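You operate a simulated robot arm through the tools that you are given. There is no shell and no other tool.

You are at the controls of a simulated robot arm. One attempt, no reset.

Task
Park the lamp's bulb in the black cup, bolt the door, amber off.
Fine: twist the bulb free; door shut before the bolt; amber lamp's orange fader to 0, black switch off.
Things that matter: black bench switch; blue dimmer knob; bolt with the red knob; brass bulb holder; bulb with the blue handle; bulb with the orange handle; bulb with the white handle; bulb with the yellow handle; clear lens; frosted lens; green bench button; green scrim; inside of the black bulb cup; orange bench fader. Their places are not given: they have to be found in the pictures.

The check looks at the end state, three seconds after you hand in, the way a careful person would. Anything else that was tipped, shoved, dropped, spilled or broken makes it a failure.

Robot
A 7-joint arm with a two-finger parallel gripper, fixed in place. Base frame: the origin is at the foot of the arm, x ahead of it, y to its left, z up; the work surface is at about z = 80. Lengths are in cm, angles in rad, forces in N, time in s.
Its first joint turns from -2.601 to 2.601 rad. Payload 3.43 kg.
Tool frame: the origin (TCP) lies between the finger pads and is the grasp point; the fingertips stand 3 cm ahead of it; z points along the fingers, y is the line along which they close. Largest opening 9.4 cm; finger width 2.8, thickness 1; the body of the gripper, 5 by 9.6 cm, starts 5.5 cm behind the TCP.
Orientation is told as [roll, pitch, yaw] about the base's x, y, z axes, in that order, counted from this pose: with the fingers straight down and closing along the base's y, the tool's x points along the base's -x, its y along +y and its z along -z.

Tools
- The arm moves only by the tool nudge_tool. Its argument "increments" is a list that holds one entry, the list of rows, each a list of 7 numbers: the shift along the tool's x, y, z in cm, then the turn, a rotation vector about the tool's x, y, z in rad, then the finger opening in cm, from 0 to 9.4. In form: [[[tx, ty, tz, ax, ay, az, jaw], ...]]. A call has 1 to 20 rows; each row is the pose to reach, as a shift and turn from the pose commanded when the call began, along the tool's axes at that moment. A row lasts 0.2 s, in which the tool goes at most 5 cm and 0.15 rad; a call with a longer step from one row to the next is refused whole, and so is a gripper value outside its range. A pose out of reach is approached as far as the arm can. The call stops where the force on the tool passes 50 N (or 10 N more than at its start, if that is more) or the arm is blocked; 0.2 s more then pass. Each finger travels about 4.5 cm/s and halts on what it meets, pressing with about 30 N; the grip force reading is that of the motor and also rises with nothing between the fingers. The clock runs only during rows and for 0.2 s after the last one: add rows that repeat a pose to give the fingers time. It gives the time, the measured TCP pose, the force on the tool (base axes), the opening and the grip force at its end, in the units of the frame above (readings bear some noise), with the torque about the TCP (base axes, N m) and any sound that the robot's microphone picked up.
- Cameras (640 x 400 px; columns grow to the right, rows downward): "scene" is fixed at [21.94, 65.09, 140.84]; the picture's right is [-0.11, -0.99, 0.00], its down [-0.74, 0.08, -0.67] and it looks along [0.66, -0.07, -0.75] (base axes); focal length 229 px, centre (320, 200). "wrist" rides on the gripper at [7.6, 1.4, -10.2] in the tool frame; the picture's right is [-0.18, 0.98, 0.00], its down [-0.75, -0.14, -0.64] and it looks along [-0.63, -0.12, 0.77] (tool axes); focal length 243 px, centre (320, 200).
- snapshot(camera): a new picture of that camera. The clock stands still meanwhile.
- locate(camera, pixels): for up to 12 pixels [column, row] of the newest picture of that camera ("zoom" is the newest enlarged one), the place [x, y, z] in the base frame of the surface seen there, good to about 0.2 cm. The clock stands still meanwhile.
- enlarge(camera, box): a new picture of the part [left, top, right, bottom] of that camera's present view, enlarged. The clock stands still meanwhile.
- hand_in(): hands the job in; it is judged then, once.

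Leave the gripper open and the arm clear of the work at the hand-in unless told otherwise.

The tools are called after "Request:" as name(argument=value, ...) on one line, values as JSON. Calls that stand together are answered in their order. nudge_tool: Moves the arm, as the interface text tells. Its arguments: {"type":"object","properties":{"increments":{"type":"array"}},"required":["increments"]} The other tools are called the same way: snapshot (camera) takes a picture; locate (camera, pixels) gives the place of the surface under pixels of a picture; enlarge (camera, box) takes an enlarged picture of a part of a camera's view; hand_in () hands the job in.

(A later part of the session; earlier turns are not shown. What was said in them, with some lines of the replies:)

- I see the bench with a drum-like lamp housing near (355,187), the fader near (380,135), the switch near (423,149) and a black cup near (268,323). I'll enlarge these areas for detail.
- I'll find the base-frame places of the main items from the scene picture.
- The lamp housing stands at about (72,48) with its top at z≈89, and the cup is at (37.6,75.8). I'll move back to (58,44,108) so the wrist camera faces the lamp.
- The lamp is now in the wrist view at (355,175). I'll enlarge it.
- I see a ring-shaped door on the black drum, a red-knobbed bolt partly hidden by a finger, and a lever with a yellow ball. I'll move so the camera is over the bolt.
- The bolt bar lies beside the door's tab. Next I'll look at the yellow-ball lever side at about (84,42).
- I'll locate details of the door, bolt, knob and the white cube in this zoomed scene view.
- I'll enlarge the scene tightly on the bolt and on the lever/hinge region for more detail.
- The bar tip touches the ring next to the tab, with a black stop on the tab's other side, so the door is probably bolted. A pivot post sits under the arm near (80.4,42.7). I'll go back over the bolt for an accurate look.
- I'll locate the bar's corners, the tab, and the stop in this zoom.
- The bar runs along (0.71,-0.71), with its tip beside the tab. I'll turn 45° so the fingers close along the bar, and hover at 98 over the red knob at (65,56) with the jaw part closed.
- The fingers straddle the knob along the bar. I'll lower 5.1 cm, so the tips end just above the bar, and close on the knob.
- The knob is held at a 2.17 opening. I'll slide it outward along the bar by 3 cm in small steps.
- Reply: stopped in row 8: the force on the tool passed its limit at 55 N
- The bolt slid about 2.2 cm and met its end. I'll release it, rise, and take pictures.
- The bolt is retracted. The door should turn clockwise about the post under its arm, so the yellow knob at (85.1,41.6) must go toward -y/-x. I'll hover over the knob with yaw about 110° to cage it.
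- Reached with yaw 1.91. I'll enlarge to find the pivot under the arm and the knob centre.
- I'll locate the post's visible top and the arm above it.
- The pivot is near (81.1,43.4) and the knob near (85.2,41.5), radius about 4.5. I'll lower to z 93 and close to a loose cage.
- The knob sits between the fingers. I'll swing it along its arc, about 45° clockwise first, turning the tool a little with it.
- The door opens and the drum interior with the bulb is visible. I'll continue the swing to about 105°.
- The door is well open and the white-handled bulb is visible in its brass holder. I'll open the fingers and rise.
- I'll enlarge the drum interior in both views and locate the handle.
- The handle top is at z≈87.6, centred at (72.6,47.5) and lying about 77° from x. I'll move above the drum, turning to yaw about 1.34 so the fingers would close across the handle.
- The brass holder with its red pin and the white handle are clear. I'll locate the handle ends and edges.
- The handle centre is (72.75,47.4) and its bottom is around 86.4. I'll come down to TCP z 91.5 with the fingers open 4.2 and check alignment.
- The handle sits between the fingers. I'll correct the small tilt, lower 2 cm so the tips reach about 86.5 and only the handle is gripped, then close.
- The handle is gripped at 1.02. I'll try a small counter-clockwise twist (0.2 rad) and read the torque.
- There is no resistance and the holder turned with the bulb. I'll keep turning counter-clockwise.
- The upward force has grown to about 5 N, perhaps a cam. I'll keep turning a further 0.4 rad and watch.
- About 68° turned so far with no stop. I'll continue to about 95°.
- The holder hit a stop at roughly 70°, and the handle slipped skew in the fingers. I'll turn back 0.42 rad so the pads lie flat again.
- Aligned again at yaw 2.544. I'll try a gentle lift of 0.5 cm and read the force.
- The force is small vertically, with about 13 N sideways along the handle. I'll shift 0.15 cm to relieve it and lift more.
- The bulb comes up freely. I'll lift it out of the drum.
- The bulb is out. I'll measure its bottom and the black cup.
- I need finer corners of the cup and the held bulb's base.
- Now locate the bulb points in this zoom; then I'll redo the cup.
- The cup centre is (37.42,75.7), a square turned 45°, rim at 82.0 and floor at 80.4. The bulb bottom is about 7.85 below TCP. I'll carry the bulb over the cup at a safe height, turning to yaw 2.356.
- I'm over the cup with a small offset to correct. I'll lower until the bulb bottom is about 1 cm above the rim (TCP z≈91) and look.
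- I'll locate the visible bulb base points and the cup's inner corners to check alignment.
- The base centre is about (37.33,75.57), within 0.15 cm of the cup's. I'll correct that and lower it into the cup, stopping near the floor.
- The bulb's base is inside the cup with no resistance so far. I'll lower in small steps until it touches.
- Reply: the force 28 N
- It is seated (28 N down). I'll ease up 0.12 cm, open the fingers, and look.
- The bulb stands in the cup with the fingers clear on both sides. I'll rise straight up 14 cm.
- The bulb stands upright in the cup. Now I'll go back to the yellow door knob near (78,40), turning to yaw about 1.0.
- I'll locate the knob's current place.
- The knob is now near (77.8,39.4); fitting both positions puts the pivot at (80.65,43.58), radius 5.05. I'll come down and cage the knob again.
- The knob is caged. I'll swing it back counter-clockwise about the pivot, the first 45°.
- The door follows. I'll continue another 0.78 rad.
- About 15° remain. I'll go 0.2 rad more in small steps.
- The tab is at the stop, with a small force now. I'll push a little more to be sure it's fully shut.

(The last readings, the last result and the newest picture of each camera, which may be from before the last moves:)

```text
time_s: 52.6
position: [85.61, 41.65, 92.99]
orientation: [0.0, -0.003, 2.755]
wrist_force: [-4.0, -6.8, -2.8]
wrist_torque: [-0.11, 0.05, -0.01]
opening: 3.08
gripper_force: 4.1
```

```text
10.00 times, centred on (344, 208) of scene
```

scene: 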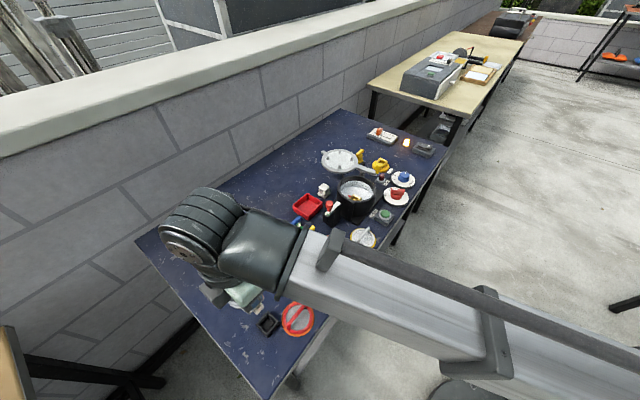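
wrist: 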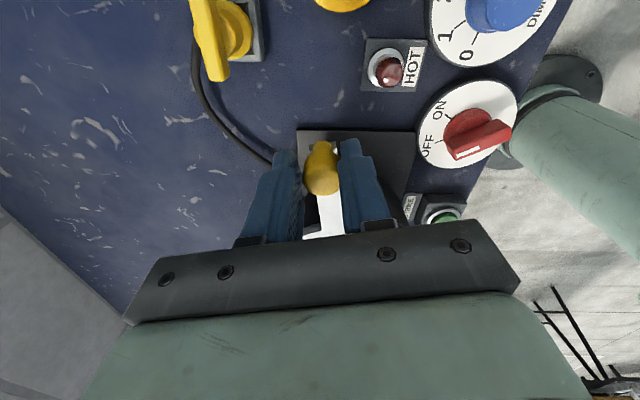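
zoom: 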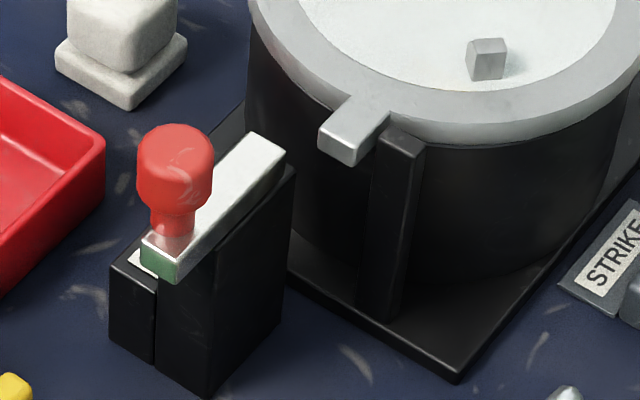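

The tab is exactly where it started against the stop, so the door is shut. I'll relax, open the fingers, and rise.

Request:
nudge_tool(increments=[[[0, 0.3, 0, 0, 0, 0, 2.8], [0, 0.2, 0, 0, 0, 0, 3.8], [0, 0.2, 0, 0, 0, 0, 4.4], [0, 0.2, -3, 0, 0, 0, 4.4], [0, 0.2, -7, 0, 0, 0, 4.4], [0, 0.2, -10, 0, 0, 0, 4.4]]])

Request:
enlarge(camera="scene", box=[310, 140, 400, 220])

```text
time_s: 54.0
position: [85.53, 41.67, 103.01]
orientation: [-0.003, -0.003, 2.755]
wrist_force: [0.2, 0.0, -0.2]
wrist_torque: [-0.02, 0.0, -0.01]
opening: 4.41
gripper_force: 0.1
```

```text
5.00 times, centred on (355, 180) of scene
```

zoom: 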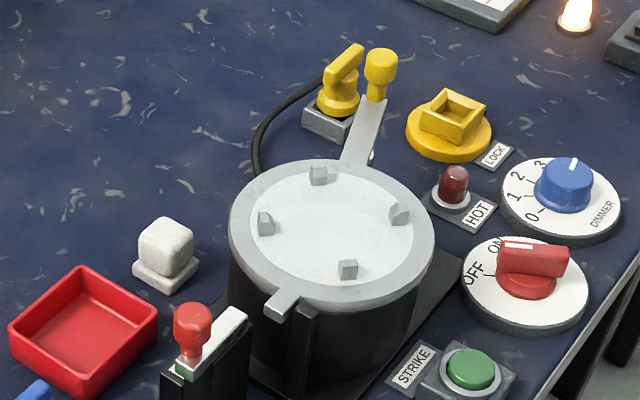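

The door stayed shut. Next I'll move to the red bolt knob near (63.5,57.6), turning back to yaw 0.785.

Request:
nudge_tool(increments=[[[-1.9, -0.46, 0, 0, 0, 0.141, 5], [-3.8, -0.92, 0, 0, 0, 0.282, 5], [-5.7, -1.39, 0, 0, 0, 0.423, 5], [-7.6, -1.85, 0, 0, 0, 0.564, 5], [-9.5, -2.31, 0, 0, 0, 0.705, 5], [-11.4, -2.77, 0, 0, 0, 0.846, 5], [-13.3, -3.23, 0, 0, 0, 0.987, 5], [-15.2, -3.7, 0, 0, 0, 1.128, 5], [-17, -4.16, 0, 0, 0, 1.269, 5], [-18.9, -4.62, 0, 0, 0, 1.41, 5], [-20.8, -5.08, 0, 0, 0, 1.551, 5], [-22.7, -5.54, 0, 0, 0, 1.692, 5], [-24.6, -6, 0, 0, 0, 1.833, 5], [-26.5, -6.47, 0, 0, 0, 1.97, 5], [-26.5, -6.47, 3, 0, 0, 1.97, 5], [-26.5, -6.47, 4.5, 0, 0, 1.97, 5], [-26.5, -6.47, 4.5, 0, 0, 1.97, 5]]])

Request:
snapshot(camera="wrist")

Request:
enlarge(camera="scene", box=[300, 150, 380, 220])

```text
time_s: 57.6
position: [63.29, 57.63, 98.48]
orientation: [0.003, -0.002, 0.784]
wrist_force: [0.2, 0.2, 0.1]
wrist_torque: [-0.02, -0.02, -0.02]
opening: 5.02
gripper_force: 0.1
```

```text
taken
```

wrist: 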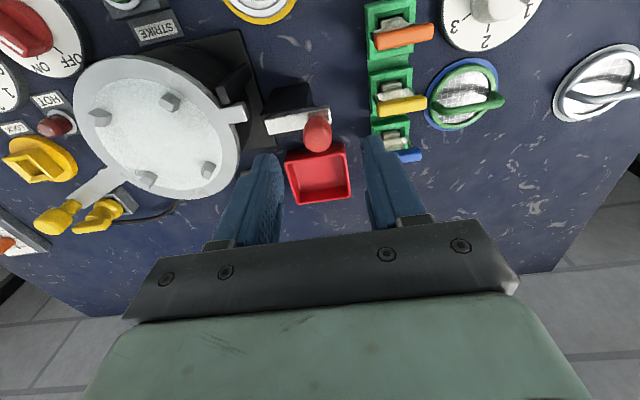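

```text
5.71 times, centred on (340, 185) of scene
```

zoom: 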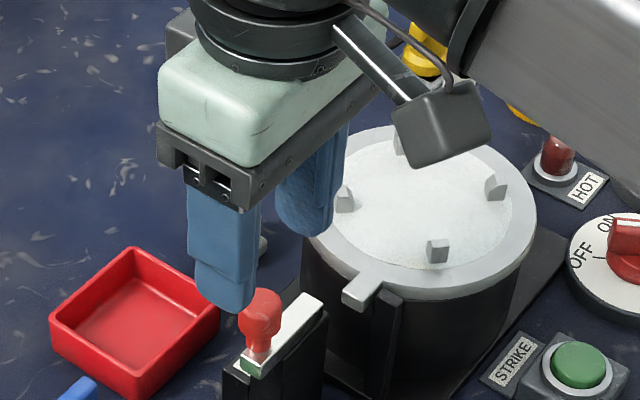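

The fingers straddle the knob as before. I'll lower 5.3 cm and close on it.

Request:
nudge_tool(increments=[[[0, -0.1, 2.5, 0, 0, 0, 5], [0, -0.1, 4.2, 0, 0, 0, 5], [0, -0.1, 5.3, 0, 0, 0, 5], [0, -0.1, 5.3, 0, 0, 0, 3.5], [0, -0.1, 5.3, 0, 0, 0, 2.2], [0, -0.1, 5.3, 0, 0, 0, 1.0], [0, -0.1, 5.3, 0, 0, 0, 1.0]]])

Request:
enlarge(camera="scene", box=[310, 170, 370, 225])

```text
time_s: 59.2
position: [63.49, 57.5, 93.28]
orientation: [0.002, 0.001, 0.785]
wrist_force: [5.5, -5.1, -0.9]
wrist_torque: [-0.48, -0.68, -0.02]
opening: 2.13
gripper_force: 44.7
```

```text
7.27 times, centred on (340, 198) of scene
```

zoom: 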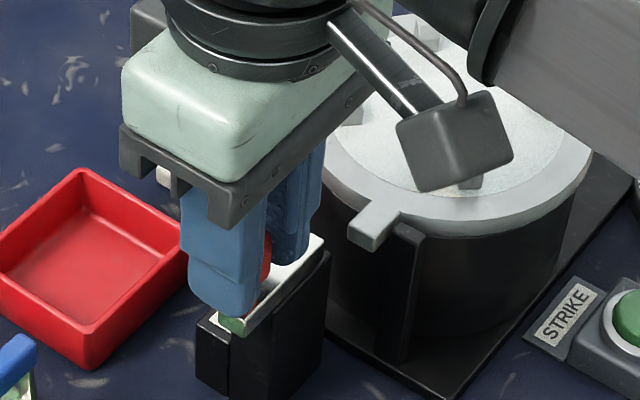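

The knob is held. I'll slide it toward the door until it stops.

Request:
nudge_tool(increments=[[[0, -0.4, 0, 0, 0, 0, 1.0], [0, -0.8, 0, 0, 0, 0, 1.0], [0, -1.2, 0, 0, 0, 0, 1.0], [0, -1.6, 0, 0, 0, 0, 1.0], [0, -1.9, 0, 0, 0, 0, 1.0], [0, -2.15, 0, 0, 0, 0, 1.0], [0, -2.35, 0, 0, 0, 0, 1.0], [0, -2.5, 0, 0, 0, 0, 1.0]]])

Request:
enlarge(camera="scene", box=[310, 170, 370, 225])

```text
time_s: 61.0
position: [65.22, 55.82, 93.3]
orientation: [0.004, 0.0, 0.786]
wrist_force: [-6.4, -4.5, -5.1]
wrist_torque: [-0.48, -0.39, 0.0]
opening: 2.19
gripper_force: 45.1
```

```text
7.27 times, centred on (340, 198) of scene
```

zoom: 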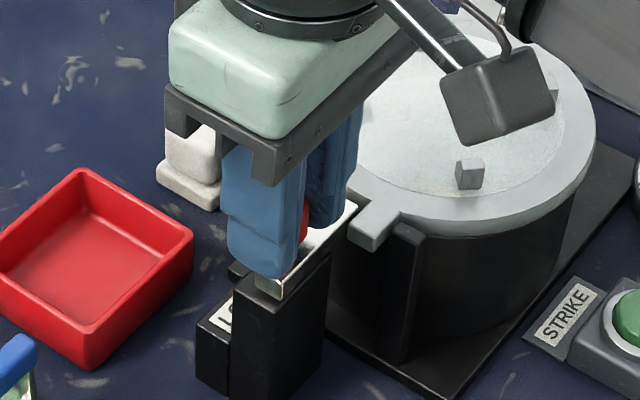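

The bolt moved in about 2.4 cm. I'll release, rise, and compare with the starting look.

Request:
nudge_tool(increments=[[[0, 0, 0, 0, 0, 0, 3], [0, 0, 0, 0, 0, 0, 4], [0, 0, 0, 0, 0, 0, 4.6], [0, 0, -3, 0, 0, 0, 4.6], [0, 0, -7, 0, 0, 0, 4.6], [0, 0, -10, 0, 0, 0, 4.6], [0, -4, -12, 0, 0, 0, 4.6], [0, -8, -12, 0, 0, 0, 4.6], [0, -12, -12, 0, 0, 0, 4.6]]])

Request:
enlarge(camera="scene", box=[322, 188, 366, 228])

Request:
snapshot(camera="wrist")

```text
time_s: 63.0
position: [73.51, 47.12, 105.25]
orientation: [0.005, -0.001, 0.784]
wrist_force: [-1.0, 0.6, 0.4]
wrist_torque: [-0.01, -0.02, -0.03]
opening: 4.59
gripper_force: 0.2
```

```text
10.00 times, centred on (344, 208) of scene
```

zoom: 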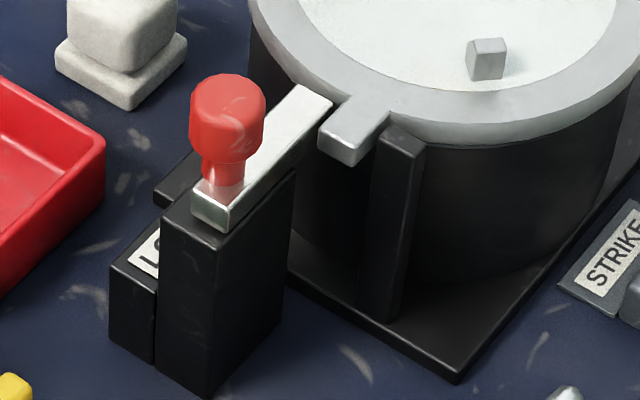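

```text
taken
```

wrist: 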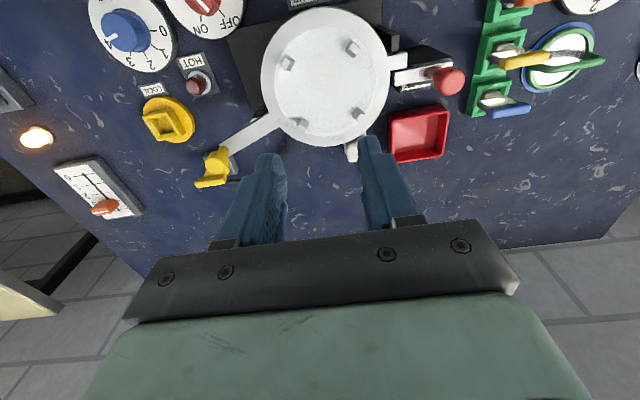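

The bolt is nearly exactly at its starting (bolted) place, perhaps 1 mm short. I'll go back, grip the knob again and press it firmly home.

Request:
nudge_tool(increments=[[[0, 4, 0, 0, 0, 0, 4.6], [0, 8, 0, 0, 0, 0, 4.6], [0, 12, 0, 0, 0, 0, 4.6], [0, 12, 4, 0, 0, 0, 4.6], [0, 12, 8, 0, 0, 0, 4.6], [0, 12, 12, 0, 0, 0, 4.6], [0, 12, 12, 0, 0, 0, 3.2], [0, 12, 12, 0, 0, 0, 2.0], [0, 12, 12, 0, 0, 0, 1.0], [0, 12, 12, 0, 0, 0, 1.0], [0, 11.8, 12, 0, 0, 0, 1.0], [0, 11.6, 12, 0, 0, 0, 1.0], [0, 11.45, 12, 0, 0, 0, 1.0]]])

Request:
enlarge(camera="scene", box=[310, 170, 370, 225])

```text
time_s: 65.8
position: [65.45, 55.84, 93.24]
orientation: [0.01, -0.001, 0.79]
wrist_force: [-9.0, 20.9, 3.3]
wrist_torque: [-0.66, 0.25, -0.14]
opening: 2.19
gripper_force: 45.3
```

```text
7.27 times, centred on (340, 198) of scene
```

zoom: 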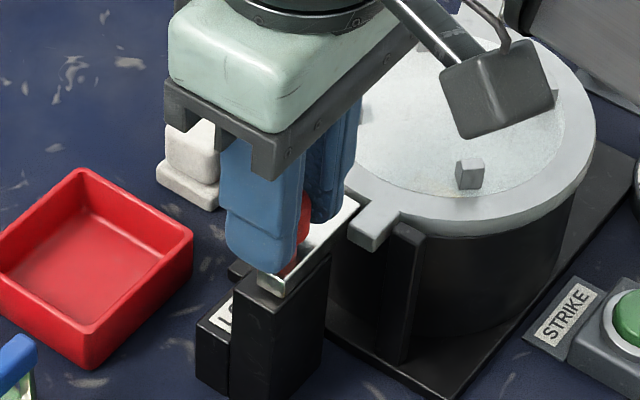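

It presses against its stop at about 21 N, so it is home. I'll release and rise.

Request:
nudge_tool(increments=[[[0, 0.1, 0, 0, 0, 0, 3], [0, 0.1, 0, 0, 0, 0, 4], [0, 0.1, 0, 0, 0, 0, 4.6], [0, 0.1, -3, 0, 0, 0, 4.6], [0, 0.1, -7, 0, 0, 0, 4.6], [0, 0, -11, 0, 0, 0, 4.6], [0, -4, -14, 0, 0, 0, 4.6], [0, -8, -16, 0, 0, 0, 4.6], [0, -12, -16, 0, 0, 0, 4.6]]])

Request:
enlarge(camera="scene", box=[322, 188, 366, 228])

Request:
snapshot(camera="scene")

```text
time_s: 67.8
position: [74.24, 46.69, 108.92]
orientation: [0.003, 0.0, 0.789]
wrist_force: [0.1, 0.5, -0.6]
wrist_torque: [0.0, 0.02, 0.02]
opening: 4.6
gripper_force: 0.0
```

```text
10.00 times, centred on (344, 208) of scene
```

zoom: 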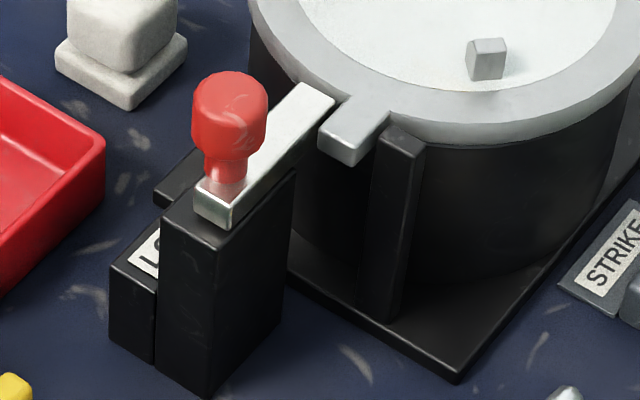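

```text
taken
```

scene: 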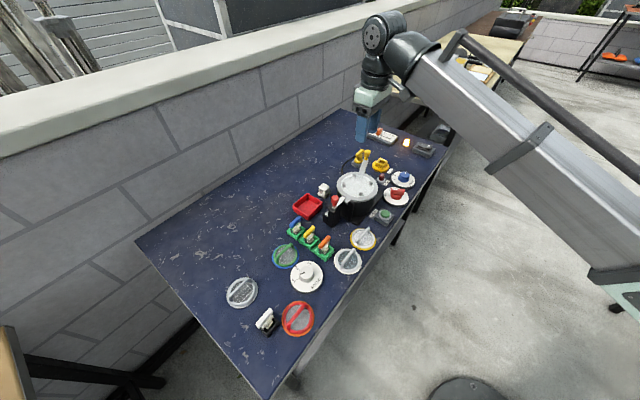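

The bolt, door and bulb all look right. Next is the amber lamp: the fader near (111,28.6) and the switch near (98,12.5). I'll move to about (92,27,108), facing outward, for a clear view.

Request:
nudge_tool(increments=[[[0.2, -3.3, 0, 0, 0, 0.07, 6], [0.4, -6.6, 0, 0, 0, 0.14, 8], [0.6, -9.9, 0, 0, 0, 0.2, 9.4], [0.8, -13.2, 0, 0, 0, 0.27, 9.4], [1, -16.5, 0, 0, 0, 0.34, 9.4], [1.2, -19.8, 0, 0, 0, 0.41, 9.4], [1.35, -23.1, 0, 0, 0, 0.48, 9.4], [1.46, -26.5, 0.5, 0, 0, 0.54, 9.4], [1.46, -26.5, 0.9, 0, 0, 0.54, 9.4]]])

Request:
snapshot(camera="wrist")

Request:
enlarge(camera="wrist", box=[180, 80, 400, 220])

Request:
enlarge(camera="scene", box=[360, 115, 440, 165])

```text
time_s: 69.8
position: [91.93, 27.06, 108.22]
orientation: [0.002, 0.002, 0.244]
wrist_force: [-0.3, -0.3, -0.5]
wrist_torque: [-0.03, -0.04, 0.02]
opening: 9.41
gripper_force: 0.1
```

```text
taken
```

wrist: 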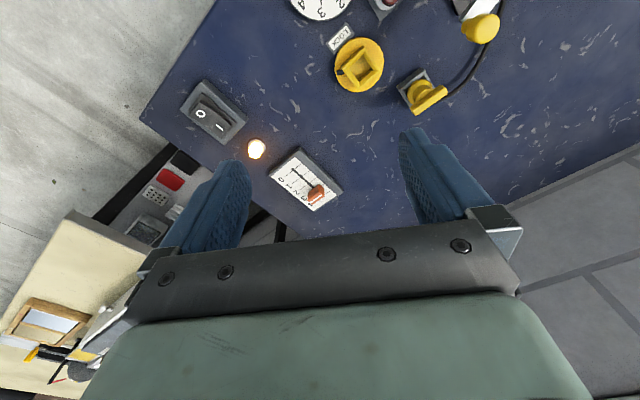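

```text
2.86 times, centred on (290, 150) of wrist
```

zoom: 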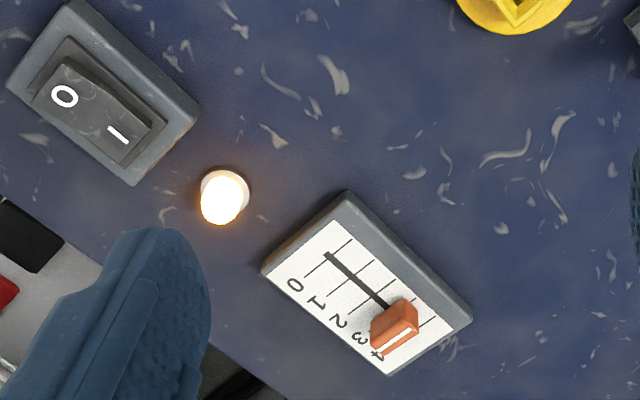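

```text
8.00 times, centred on (400, 140) of scene
```

zoom: 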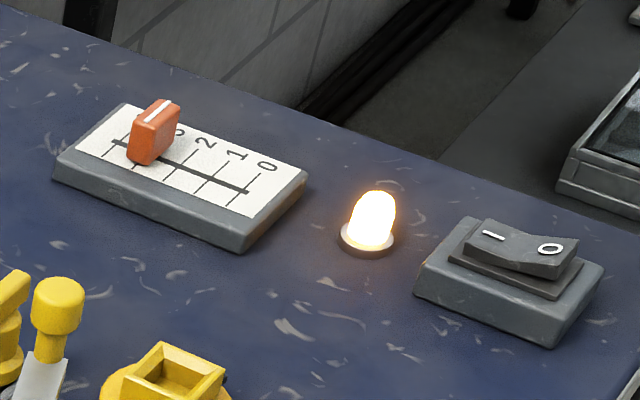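

I'll locate the fader's cap, track ends, and the rocker's two ends.

Request:
locate(camera="zoom", pixels=[[155, 112], [150, 140], [143, 155], [247, 191], [120, 143], [183, 168], [300, 180], [550, 248], [493, 236], [520, 245], [575, 245], [475, 250]])

Request:
locate(camera="wrist", pixels=[[294, 170], [318, 190], [312, 193], [320, 196], [201, 113], [220, 127], [206, 118], [195, 108], [225, 132], [256, 145], [289, 178], [300, 148]])

```text
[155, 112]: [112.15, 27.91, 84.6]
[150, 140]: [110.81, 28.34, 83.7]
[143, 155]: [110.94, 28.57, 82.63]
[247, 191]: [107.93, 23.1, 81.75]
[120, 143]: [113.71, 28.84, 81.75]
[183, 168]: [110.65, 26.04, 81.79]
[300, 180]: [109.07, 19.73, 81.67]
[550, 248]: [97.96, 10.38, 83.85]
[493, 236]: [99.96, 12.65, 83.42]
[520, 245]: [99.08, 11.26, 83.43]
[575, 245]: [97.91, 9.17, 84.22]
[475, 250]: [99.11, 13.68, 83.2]
```

```text
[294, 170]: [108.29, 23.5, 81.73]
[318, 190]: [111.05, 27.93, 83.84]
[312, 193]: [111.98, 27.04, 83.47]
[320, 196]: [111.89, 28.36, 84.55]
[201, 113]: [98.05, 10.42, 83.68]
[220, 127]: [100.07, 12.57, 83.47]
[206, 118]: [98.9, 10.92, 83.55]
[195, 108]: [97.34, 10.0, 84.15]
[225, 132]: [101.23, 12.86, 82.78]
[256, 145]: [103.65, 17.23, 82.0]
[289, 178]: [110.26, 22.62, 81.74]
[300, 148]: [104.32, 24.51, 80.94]
```

The track runs from 0 at (108,23.1) to 4 at (113.7,28.8), and the cap is near (111.5,28). That is beyond straight-down reach, so I'll need to tilt the tool outward. First I'll turn to yaw 0.785 at this height with the jaw partly closed.

Request:
nudge_tool(increments=[[[0, 0, 0, 0, 0, -0.135, 8], [0, 0, 0, 0, 0, -0.27, 6], [0, 0, 0, 0, 0, -0.405, 4], [0, 0, 0, 0, 0, -0.541, 4], [0, 0, 0, 0, 0, -0.541, 4]]])

Request:
nudge_tool(increments=[[[0, 0, 0, 0, -0.1, 0, 4], [0, 0, 0, 0, -0.2, 0, 4], [0, 0, 0, 0, -0.3, 0, 4], [0, 0, 0, 0, -0.4, 0, 4], [0, 0, 0, 0, -0.5, 0, 4], [0, 0, 0, 0, -0.6, 0, 4], [0, 0, 0, 0, -0.6, 0, 4]]])

Request:
snapshot(camera="wrist")

Request:
snapshot(camera="scene")

```text
time_s: 71.0
position: [91.8, 27.15, 108.22]
orientation: [0.003, 0.0, 0.789]
wrist_force: [-0.1, -0.8, 0.5]
wrist_torque: [-0.01, 0.03, 0.0]
opening: 4.0
gripper_force: 0.0
```

```text
time_s: 72.6
position: [91.92, 27.12, 108.3]
orientation: [0.003, -0.604, 0.785]
wrist_force: [-0.5, 0.5, 0.6]
wrist_torque: [0.02, 0.03, 0.0]
opening: 4.01
gripper_force: 0.1
```

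```text
taken
```

wrist: 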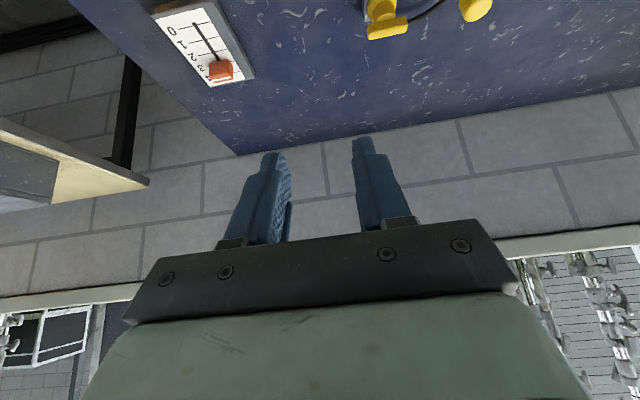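

```text
taken
```

scene: 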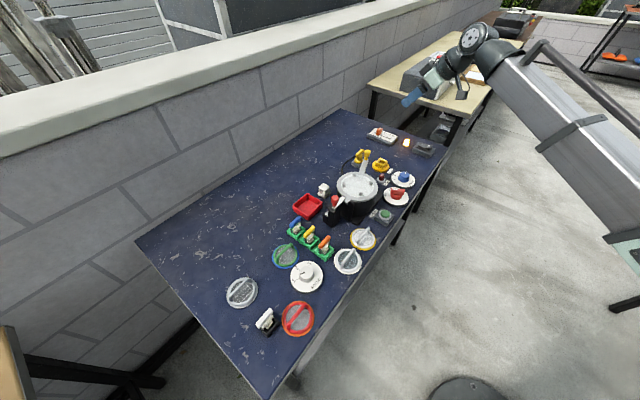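

The tilt worked. I'll enlarge the fader from here to get the cap's shape.

Request:
enlarge(camera="wrist", box=[140, 0, 270, 90])

Request:
locate(camera="zoom", pixels=[[395, 340], [360, 300], [450, 310], [350, 355], [400, 310], [465, 370], [390, 380], [440, 345], [280, 110], [405, 290], [440, 300], [357, 320]])

```text
4.44 times, centred on (205, 45) of wrist
```

zoom: 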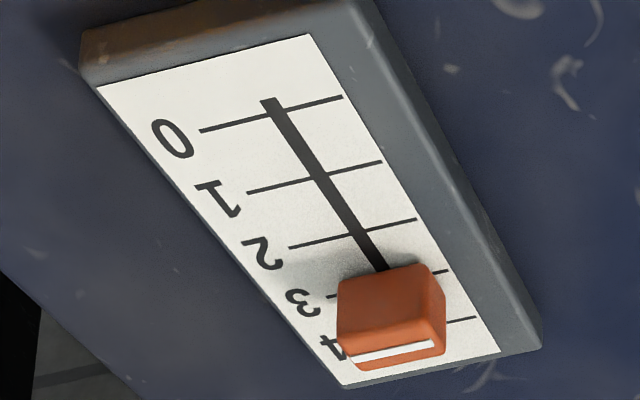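

```text
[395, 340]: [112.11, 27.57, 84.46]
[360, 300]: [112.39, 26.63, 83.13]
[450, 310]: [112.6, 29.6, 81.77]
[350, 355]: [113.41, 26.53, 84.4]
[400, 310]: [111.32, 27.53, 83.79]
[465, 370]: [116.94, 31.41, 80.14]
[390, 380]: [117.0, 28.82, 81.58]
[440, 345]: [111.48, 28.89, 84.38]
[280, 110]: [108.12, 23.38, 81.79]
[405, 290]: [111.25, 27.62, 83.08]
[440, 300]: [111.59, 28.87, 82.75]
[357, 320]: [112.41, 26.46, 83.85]
```

The cap's centre is near (112.2,27.5), about 1.2 thick along the track and 3 wide across it, top at 84.5. I'll approach above it with the tilted tool at z≈92 to test the reach.

Request:
nudge_tool(increments=[[[-0.22, -1.56, 2.35, 0, 0, 0, 5], [-0.44, -3.13, 4.7, 0, 0, 0, 5], [-0.66, -4.69, 7.06, 0, 0, 0, 5], [-0.88, -6.25, 9.41, 0, 0, 0, 5.4], [-1.1, -7.82, 11.76, 0, 0, 0, 5.4], [-1.32, -9.38, 14.11, 0, 0, 0, 5.4], [-1.54, -10.94, 16.47, 0, 0, 0, 5.4], [-1.76, -12.5, 18.8, 0, 0, 0, 5.4], [-1.98, -14.07, 21.17, 0, 0, 0, 5.4], [-1.98, -14.07, 21.17, 0, 0, 0, 5.4]]])

Request:
snapshot(camera="wrist")

Request:
enlarge(camera="scene", box=[350, 90, 450, 170])

```text
time_s: 74.8
position: [111.4, 26.92, 91.96]
orientation: [0.007, -0.602, 0.783]
wrist_force: [0.0, -0.9, -0.2]
wrist_torque: [-0.02, 0.03, -0.02]
opening: 5.37
gripper_force: 0.0
```

```text
taken
```

wrist: 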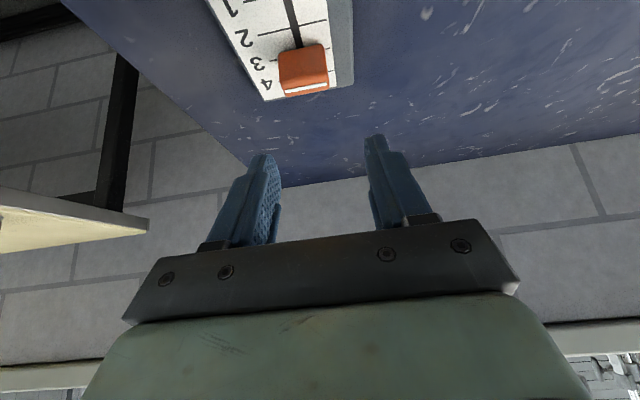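

```text
5.00 times, centred on (400, 130) of scene
```

zoom: 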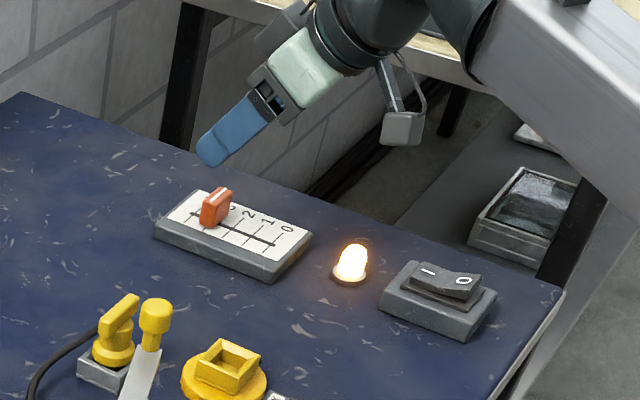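

Reach is fine. I'll locate the cap again from this close view.

Request:
enlarge(camera="wrist", box=[240, 0, 370, 110])

Request:
locate(camera="wrist", pixels=[[282, 55], [325, 50], [303, 60], [285, 80], [327, 75], [305, 88], [288, 93], [329, 86], [302, 48]])

```text
3.64 times, centred on (305, 55) of wrist
```

zoom: 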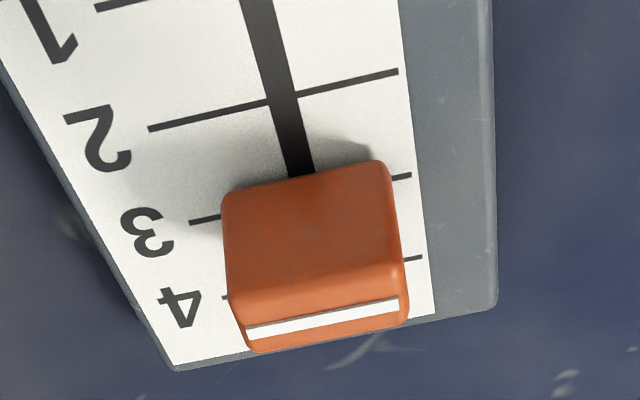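

```text
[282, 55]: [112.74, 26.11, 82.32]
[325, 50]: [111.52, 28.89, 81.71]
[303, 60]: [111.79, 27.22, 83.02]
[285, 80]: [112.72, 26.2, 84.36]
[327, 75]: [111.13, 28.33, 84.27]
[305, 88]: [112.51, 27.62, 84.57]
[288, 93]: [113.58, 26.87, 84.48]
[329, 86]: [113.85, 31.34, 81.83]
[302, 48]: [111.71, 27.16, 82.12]
```

The fingers line up on both sides of the cap. I'll go straight down 6.3 cm.

Request:
nudge_tool(increments=[[[0.85, -0.05, 1.23, 0, 0, 0, 5.4], [1.7, -0.1, 2.47, 0, 0, 0, 5.4], [2.55, -0.1, 3.7, 0, 0, 0, 5.4], [3.12, -0.1, 4.53, 0, 0, 0, 5.4], [3.52, -0.1, 5.1, 0, 0, 0, 5.4], [3.52, -0.1, 5.1, 0, 0, 0, 5.4]]])

Request:
snapshot(camera="wrist")

Request:
enlarge(camera="scene", box=[360, 110, 430, 165])

```text
time_s: 76.2
position: [111.55, 26.89, 85.67]
orientation: [0.005, -0.601, 0.783]
wrist_force: [-0.2, -0.1, -0.4]
wrist_torque: [0.03, -0.02, 0.03]
opening: 5.41
gripper_force: 0.1
```

```text
taken
```

wrist: 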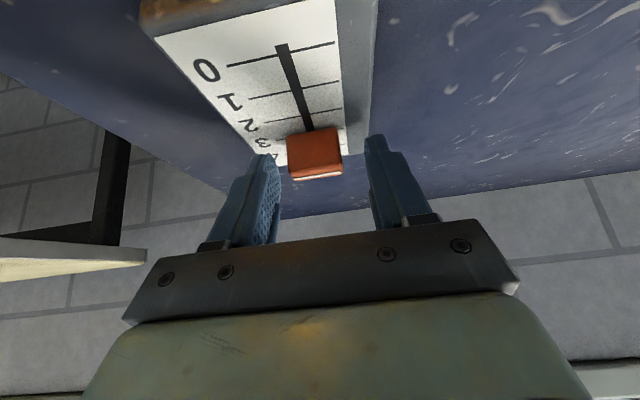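

```text
7.27 times, centred on (395, 138) of scene
```

zoom: 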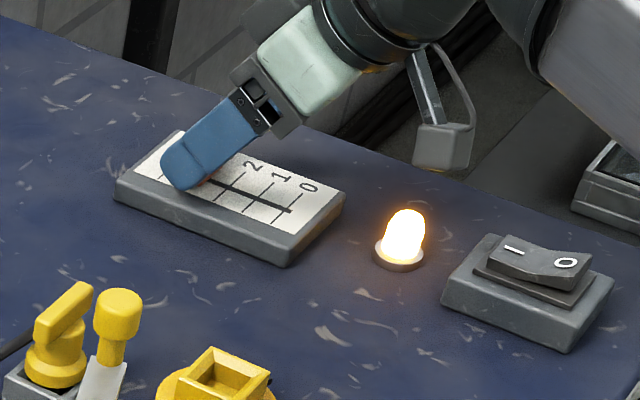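

The fingers straddle the cap. I'll close on it.

Request:
nudge_tool(increments=[[[0, -0.1, 0, 0, 0, 0, 4.4], [0, -0.1, 0, 0, 0, 0, 3.4], [0, -0.1, 0, 0, 0, 0, 2.2], [0, -0.1, 0, 0, 0, 0, 2.2], [0, -0.1, 0, 0, 0, 0, 2.2]]])

Request:
snapshot(camera="wrist")

```text
time_s: 77.4
position: [111.61, 26.7, 85.57]
orientation: [0.003, -0.6, 0.783]
wrist_force: [8.9, -7.1, -0.2]
wrist_torque: [-0.31, -0.45, -0.13]
opening: 3.2
gripper_force: 44.8
```

```text
taken
```

wrist: 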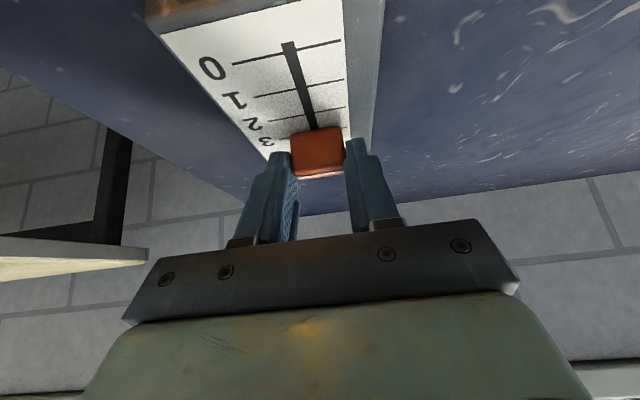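

The cap is gripped at 3.2. I'll slide it 2 cm toward 0 and check that it follows.

Request:
nudge_tool(increments=[[[0.33, -0.08, -0.23, 0, 0, 0, 2.2], [0.66, -0.1, -0.45, 0, 0, 0, 2.2], [0.99, -0.1, -0.68, 0, 0, 0, 2.2], [1.32, -0.1, -0.91, 0, 0, 0, 2.2], [1.65, -0.1, -1.14, 0, 0, 0, 2.2]]])

Request:
snapshot(camera="wrist")

Request:
enlarge(camera="scene", box=[360, 110, 430, 165])

```text
time_s: 78.6
position: [110.24, 25.29, 85.7]
orientation: [0.004, -0.6, 0.785]
wrist_force: [6.0, -4.9, 1.7]
wrist_torque: [-0.57, -0.14, -0.29]
opening: 3.18
gripper_force: 44.9
```

```text
taken
```

wrist: 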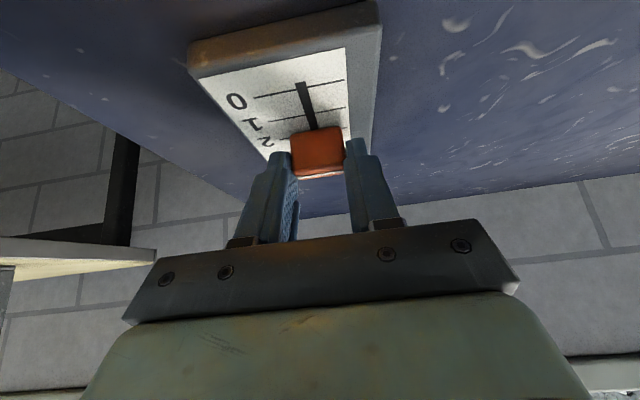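

```text
7.27 times, centred on (395, 138) of scene
```

zoom: 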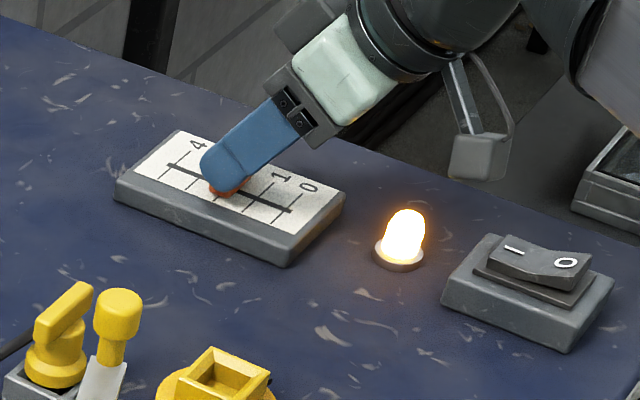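

It follows. I'll slide the remaining ~4 cm to the 0 end.

Request:
nudge_tool(increments=[[[0.41, 0, -0.28, 0, 0, 0, 2.2], [0.82, 0, -0.57, 0, 0, 0, 2.2], [1.23, 0, -0.85, 0, 0, 0, 2.2], [1.65, 0, -1.14, 0, 0, 0, 2.2], [2.06, 0, -1.42, 0, 0, 0, 2.2], [2.47, 0, -1.7, 0, 0, 0, 2.2], [2.8, 0, -1.93, 0, 0, 0, 2.2], [3.05, 0, -2.1, 0, 0, 0, 2.2], [3.3, 0, -2.27, 0, 0, 0, 2.2]]])

Request:
snapshot(camera="wrist")

Request:
enlarge(camera="scene", box=[360, 110, 430, 165])

```text
time_s: 80.6
position: [107.41, 22.61, 85.57]
orientation: [0.005, -0.601, 0.783]
wrist_force: [9.8, -1.2, 2.5]
wrist_torque: [-0.31, -0.64, 0.11]
opening: 3.15
gripper_force: 44.5
```

```text
taken
```

wrist: 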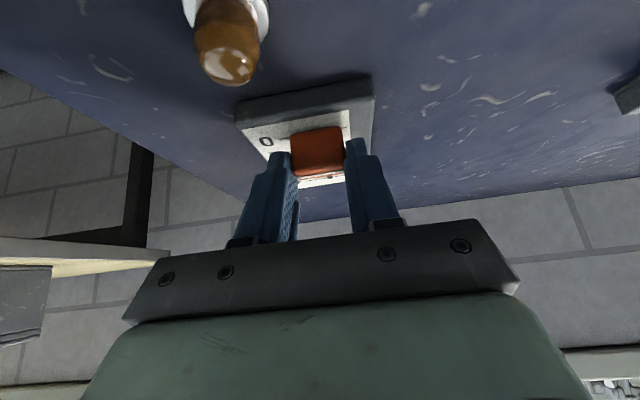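

```text
7.27 times, centred on (395, 138) of scene
```

zoom: 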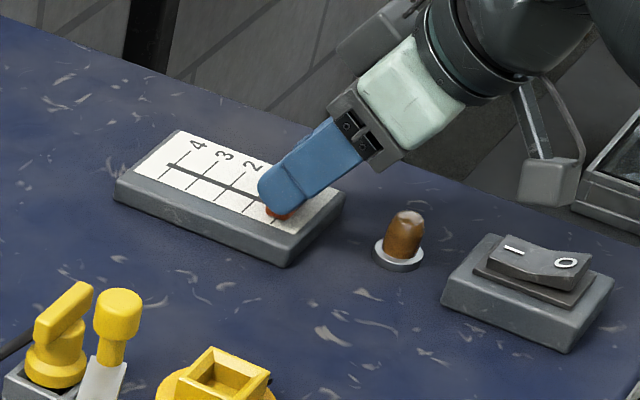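

The amber lamp went dark. I'll press slightly further to make sure the cap is at its end stop.

Request:
nudge_tool(increments=[[[0.16, 0, -0.11, 0, 0, 0, 2.2], [0.33, 0, -0.23, 0, 0, 0, 2.2]]])

```text
time_s: 81.2
position: [107.32, 22.48, 85.64]
orientation: [0.004, -0.607, 0.784]
wrist_force: [34.8, 23.2, -5.4]
wrist_torque: [0.02, -0.93, 0.02]
opening: 3.22
gripper_force: 45.1
```

It pressed the end stop with about 41 N. I'll open the fingers in place and then rise straight up.

Request:
nudge_tool(increments=[[[0, 0, 0, 0, 0, 0, 4.2], [0, 0, 0, 0, 0, 0, 5.4], [0, 0, 0, 0, 0, 0, 5.4], [-0.57, 0, -0.82, 0, 0, 0, 5.4], [-1.7, 0, -2.47, 0, 0, 0, 5.4], [-3.4, 0, -4.94, 0, 0, 0, 5.4], [-5.7, 0, -8.2, 0, 0, 0, 5.4], [-8, 0, -11.5, 0, 0, 0, 5.4]]])

Request:
snapshot(camera="wrist")

Request:
enlarge(camera="scene", box=[360, 110, 440, 165])

```text
time_s: 83.0
position: [107.16, 22.19, 99.83]
orientation: [0.005, -0.6, 0.783]
wrist_force: [0.1, 0.5, 1.4]
wrist_torque: [0.0, 0.05, 0.01]
opening: 5.37
gripper_force: 0.0
```

```text
taken
```

wrist: 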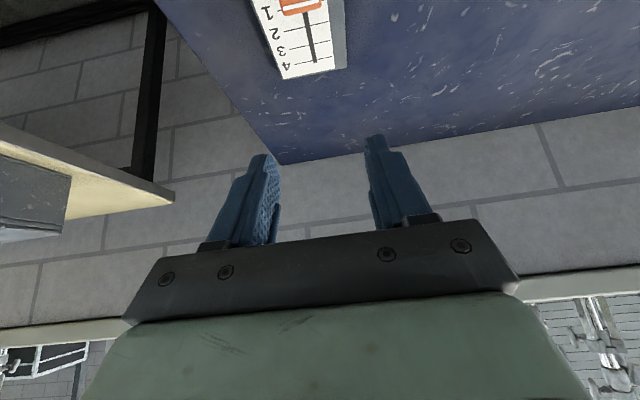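

```text
7.27 times, centred on (400, 138) of scene
```

zoom: 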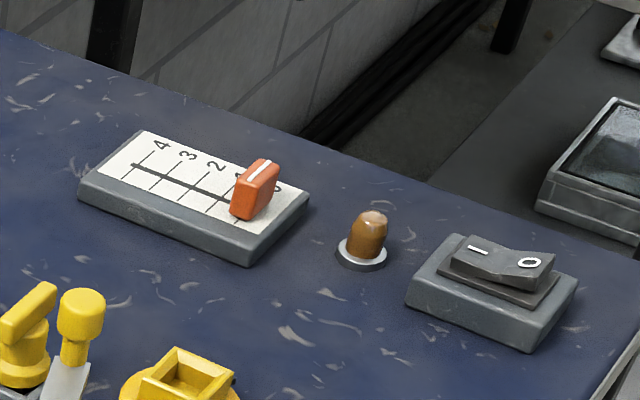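

The fader is at 0 and the lamp is dark. Now the black switch: its "O" end at about (97.7,10.0) is raised and needs pressing. I'll close the fingers and hover above it with a small tilt.

Request:
nudge_tool(increments=[[[2.7, -0.33, -0.47, 0, 0.05, 0, 4], [5.4, -0.66, -0.95, 0, 0.1, 0, 3], [8.05, -1, -1.42, 0, 0.15, 0, 2], [10.7, -1.32, -1.9, 0, 0.2, 0, 1], [13.4, -1.65, -2.37, 0, 0.25, 0, 0], [16.09, -1.98, -2.84, 0, 0.3, 0, 0], [16.09, -1.98, -2.84, 0, 0.3, 0, 0], [16.09, -1.98, -2.84, 0, 0.3, 0, 0]]])

Request:
snapshot(camera="wrist")

Request:
enlarge(camera="scene", box=[390, 110, 450, 165])

```text
time_s: 84.8
position: [97.84, 10.28, 92.86]
orientation: [0.004, -0.3, 0.788]
wrist_force: [-0.2, -1.0, 0.1]
wrist_torque: [-0.02, -0.04, 0.03]
opening: 0.0
gripper_force: 29.9
```

```text
taken
```

wrist: 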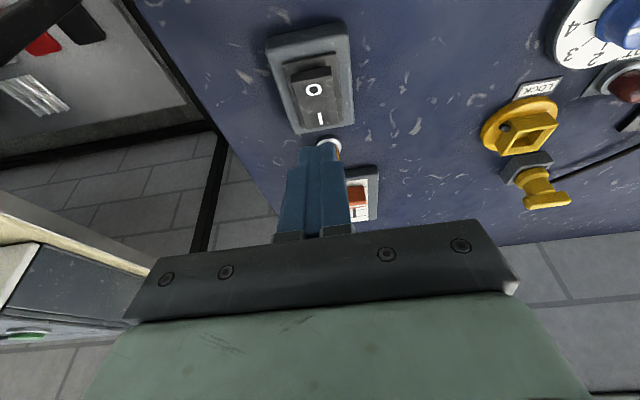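

```text
7.27 times, centred on (420, 138) of scene
```

zoom: 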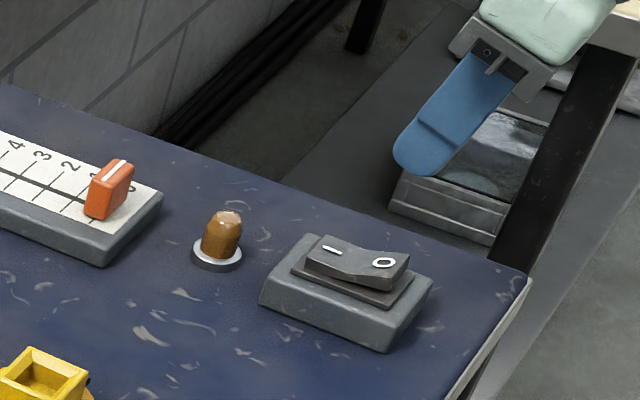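

I'll locate the rocker from this closer view.

Request:
enlarge(camera="wrist", box=[255, 15, 365, 145])

Request:
locate(camera="wrist", pixels=[[313, 88], [320, 117], [311, 72], [316, 103], [298, 88], [330, 85], [310, 80], [307, 60], [290, 50]])

```text
3.08 times, centred on (310, 80) of wrist
```

zoom: 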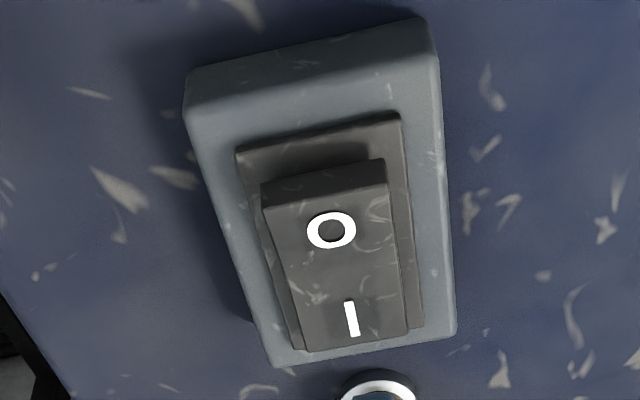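

```text
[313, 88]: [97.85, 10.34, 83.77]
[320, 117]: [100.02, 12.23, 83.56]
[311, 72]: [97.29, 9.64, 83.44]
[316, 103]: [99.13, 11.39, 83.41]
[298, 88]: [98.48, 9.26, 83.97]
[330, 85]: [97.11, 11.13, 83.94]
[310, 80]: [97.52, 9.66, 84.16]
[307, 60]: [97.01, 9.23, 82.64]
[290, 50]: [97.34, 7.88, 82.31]
```

The press point is (97.6,10.0), and the tip's lower edge is already over it. I'll go down slowly to press the O end.

Request:
nudge_tool(increments=[[[0.59, 0, 1.91, 0, 0, 0, 0], [1.18, 0, 3.82, 0, 0, 0, 0], [1.51, 0, 4.87, 0, 0, 0, 0], [1.6, 0, 5.16, 0, 0, 0, 0], [1.68, 0, 5.44, 0, 0, 0, 0], [1.74, 0, 5.63, 0, 0, 0, 0], [1.8, 0, 5.82, 0, 0, 0, 0], [1.86, 0, 6.02, 0, 0, 0, 0]]])

Request:
enlarge(camera="scene", box=[390, 110, 450, 165])

Request:
snapshot(camera="wrist")

```text
time_s: 86.6
position: [98.06, 10.26, 86.65]
orientation: [0.002, -0.3, 0.786]
wrist_force: [-1.0, -2.4, 9.7]
wrist_torque: [-0.09, 0.07, 0.05]
opening: 0.03
gripper_force: 30.1
```

```text
7.27 times, centred on (420, 138) of scene
```

zoom: 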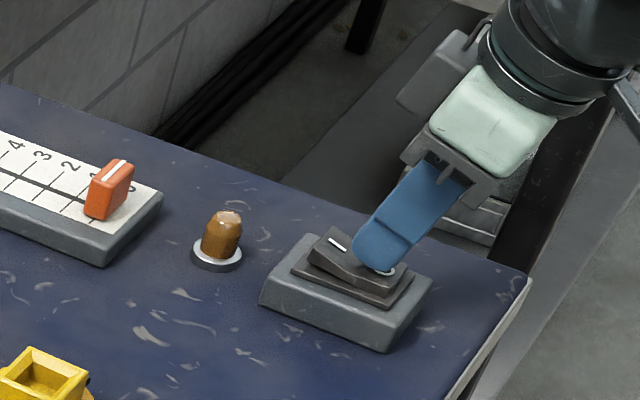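

```text
taken
```

wrist: 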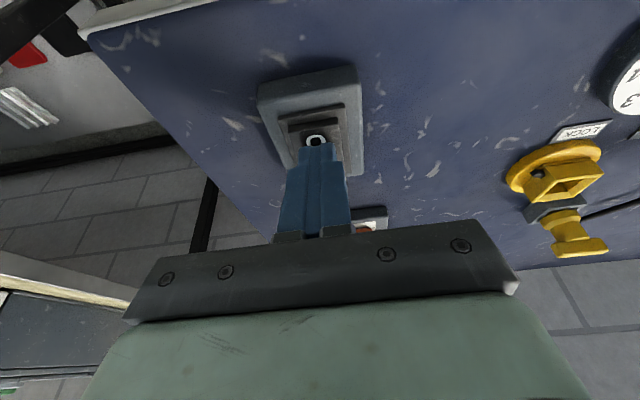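

The rocker has tipped: the I end is now raised. I'll press slightly more, then lift away.

Request:
nudge_tool(increments=[[[0.045, 0, 0.14, 0, 0, 0, 0], [0.08, 0, 0.26, 0, 0, 0, 0]]])

Request:
nudge_tool(increments=[[[-0.15, 0, -0.48, 0, 0, 0, 0], [-0.59, 0, -1.91, 0, 0, 0, 0], [-1.5, 0, -4.8, 0, 0, 0, 0], [-2.95, 0, -9.5, 0, 0, 0, 0], [-4.4, 0, -14, 0, 0, 0, 0]]])

Request:
enlarge(camera="scene", box=[370, 110, 450, 165])

Request:
snapshot(camera="scene")

```text
time_s: 87.2
position: [97.93, 10.41, 86.74]
orientation: [0.003, -0.306, 0.788]
wrist_force: [1.9, -0.7, 34.0]
wrist_torque: [-0.15, 0.03, 0.02]
opening: 0.0
gripper_force: 30.1
```

```text
time_s: 88.4
position: [97.98, 10.3, 101.1]
orientation: [0.005, -0.3, 0.784]
wrist_force: [0.3, 0.1, -1.0]
wrist_torque: [0.02, 0.01, -0.01]
opening: 0.0
gripper_force: 30.1
```

```text
7.27 times, centred on (410, 138) of scene
```

zoom: 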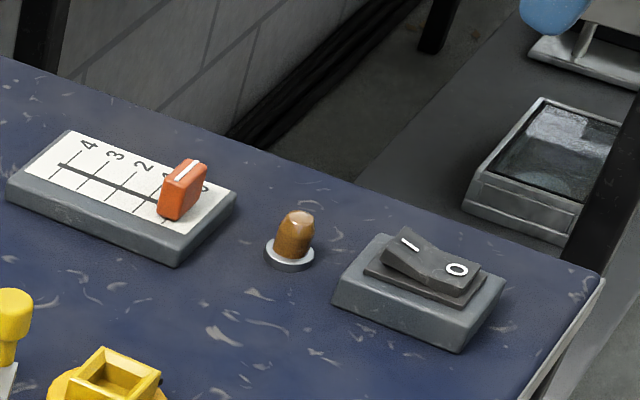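

```text
taken
```

scene: 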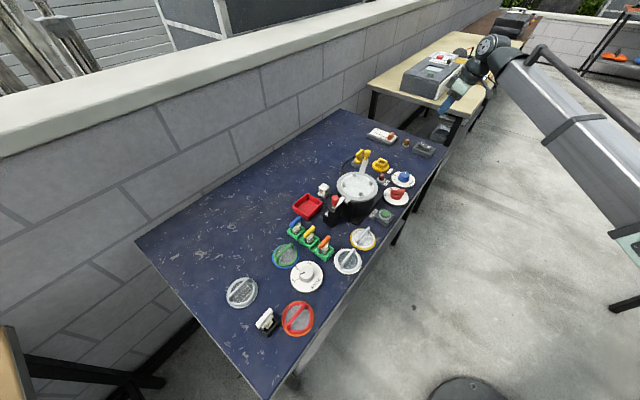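

The switch is off and the fader is at 0. I'll open the gripper, raise the arm clear, and check the bench.

Request:
nudge_tool(increments=[[[-1, 0, -3, 0, 0.1, 0, 3], [-2, 0, -6, 0, 0.2, 0, 6], [-2.5, 0, -8, 0, 0.3, 0, 9.4], [-2.5, 0, -8, 0, 0.3, 0, 9.4], [-2.5, 0, -8, 0, 0.3, 0, 9.4], [-2.5, 0, -8, 0, 0.3, 0, 9.4]]])

Request:
enlarge(camera="scene", box=[300, 120, 450, 230])

Request:
enlarge(camera="scene", box=[210, 200, 400, 350])

Request:
enlarge(camera="scene", box=[245, 300, 295, 345])

Request:
locate(camera="zoom", pixels=[[200, 110], [150, 165], [240, 65]])

```text
time_s: 89.8
position: [98.06, 10.26, 109.27]
orientation: [0.005, -0.001, 0.788]
wrist_force: [-0.3, -0.3, 0.4]
wrist_torque: [0.03, 0.0, -0.01]
opening: 9.41
gripper_force: 0.0
```

```text
3.64 times, centred on (375, 175) of scene
```

zoom: 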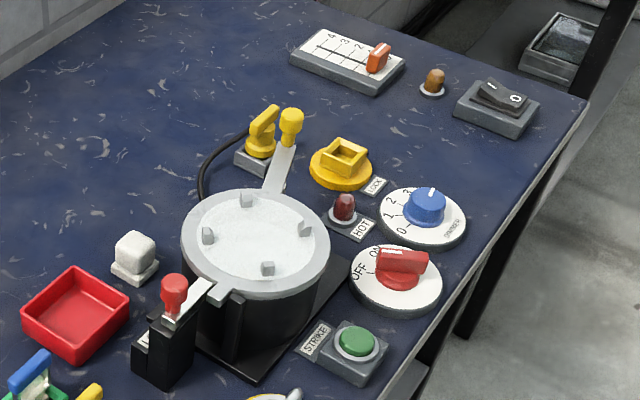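

```text
2.67 times, centred on (305, 275) of scene
```

zoom: 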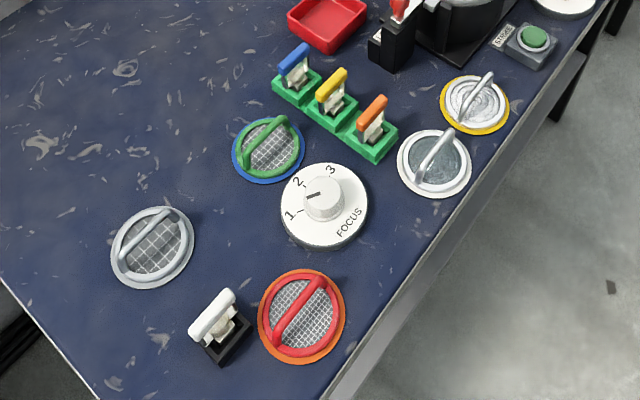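

```text
8.89 times, centred on (270, 322) of scene
```

zoom: 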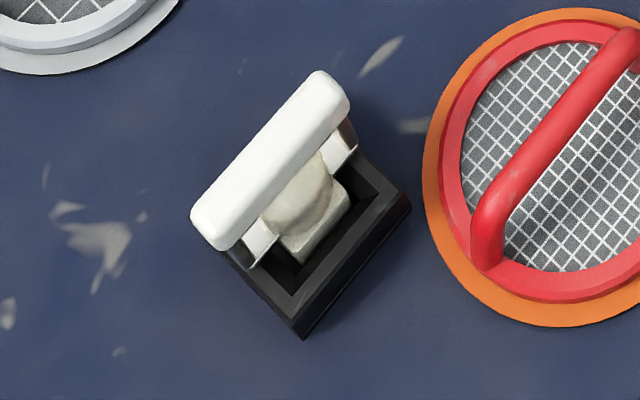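

```text
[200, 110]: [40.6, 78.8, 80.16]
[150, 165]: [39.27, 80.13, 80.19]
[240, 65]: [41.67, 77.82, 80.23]
```

Everything looks right. One last check is that the parked bulb sits level and fully down.

Request:
locate(camera="zoom", pixels=[[318, 85], [212, 215], [268, 145], [310, 240], [340, 215]])

Request:
enlarge(camera="scene", box=[360, 120, 410, 155])

```text
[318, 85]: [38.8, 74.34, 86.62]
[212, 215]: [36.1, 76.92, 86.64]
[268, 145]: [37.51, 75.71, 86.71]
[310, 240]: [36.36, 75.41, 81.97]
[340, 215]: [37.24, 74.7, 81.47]
```

```text
11.43 times, centred on (385, 138) of scene
```

zoom: 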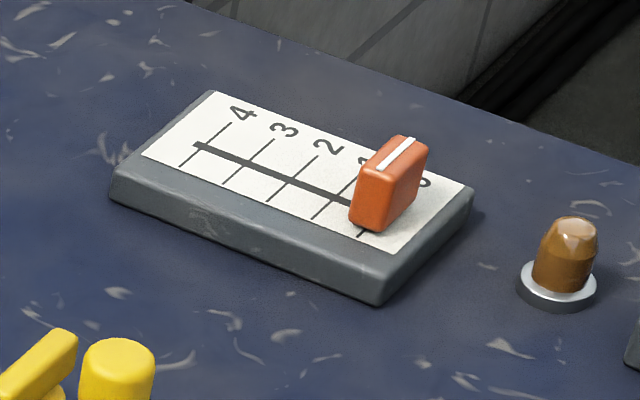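

The bulb sits level in the cup, with its handle at z≈86.65 along its whole length. The door is shut and bolted, the fader is at 0, the switch is off, the gripper is open and the arm is clear. Handing in.

Request:
hand_in()

```text
The job is handed in.
```

The job is done and handed in; I don't have the check's verdict yet.

- **Bulb:** I twisted the white-handled bulb about 70° counter-clockwise to free it, then lifted it out. It now stands level in the black cup.
- **Door and bolt:** I swung the door shut until its tab met the stop, then slid the red-knobbed bolt home against its own stop. Both look as they did at the start.
- **Amber lamp:** The orange fader is at 0 against its end stop, and the lamp is dark. The black switch is pressed to O.

In the last pictures nothing else on the bench looked moved or tipped. The brass holder stays turned to its release position, since the bulb came out there. The gripper is open and the arm is raised clear of the bench.
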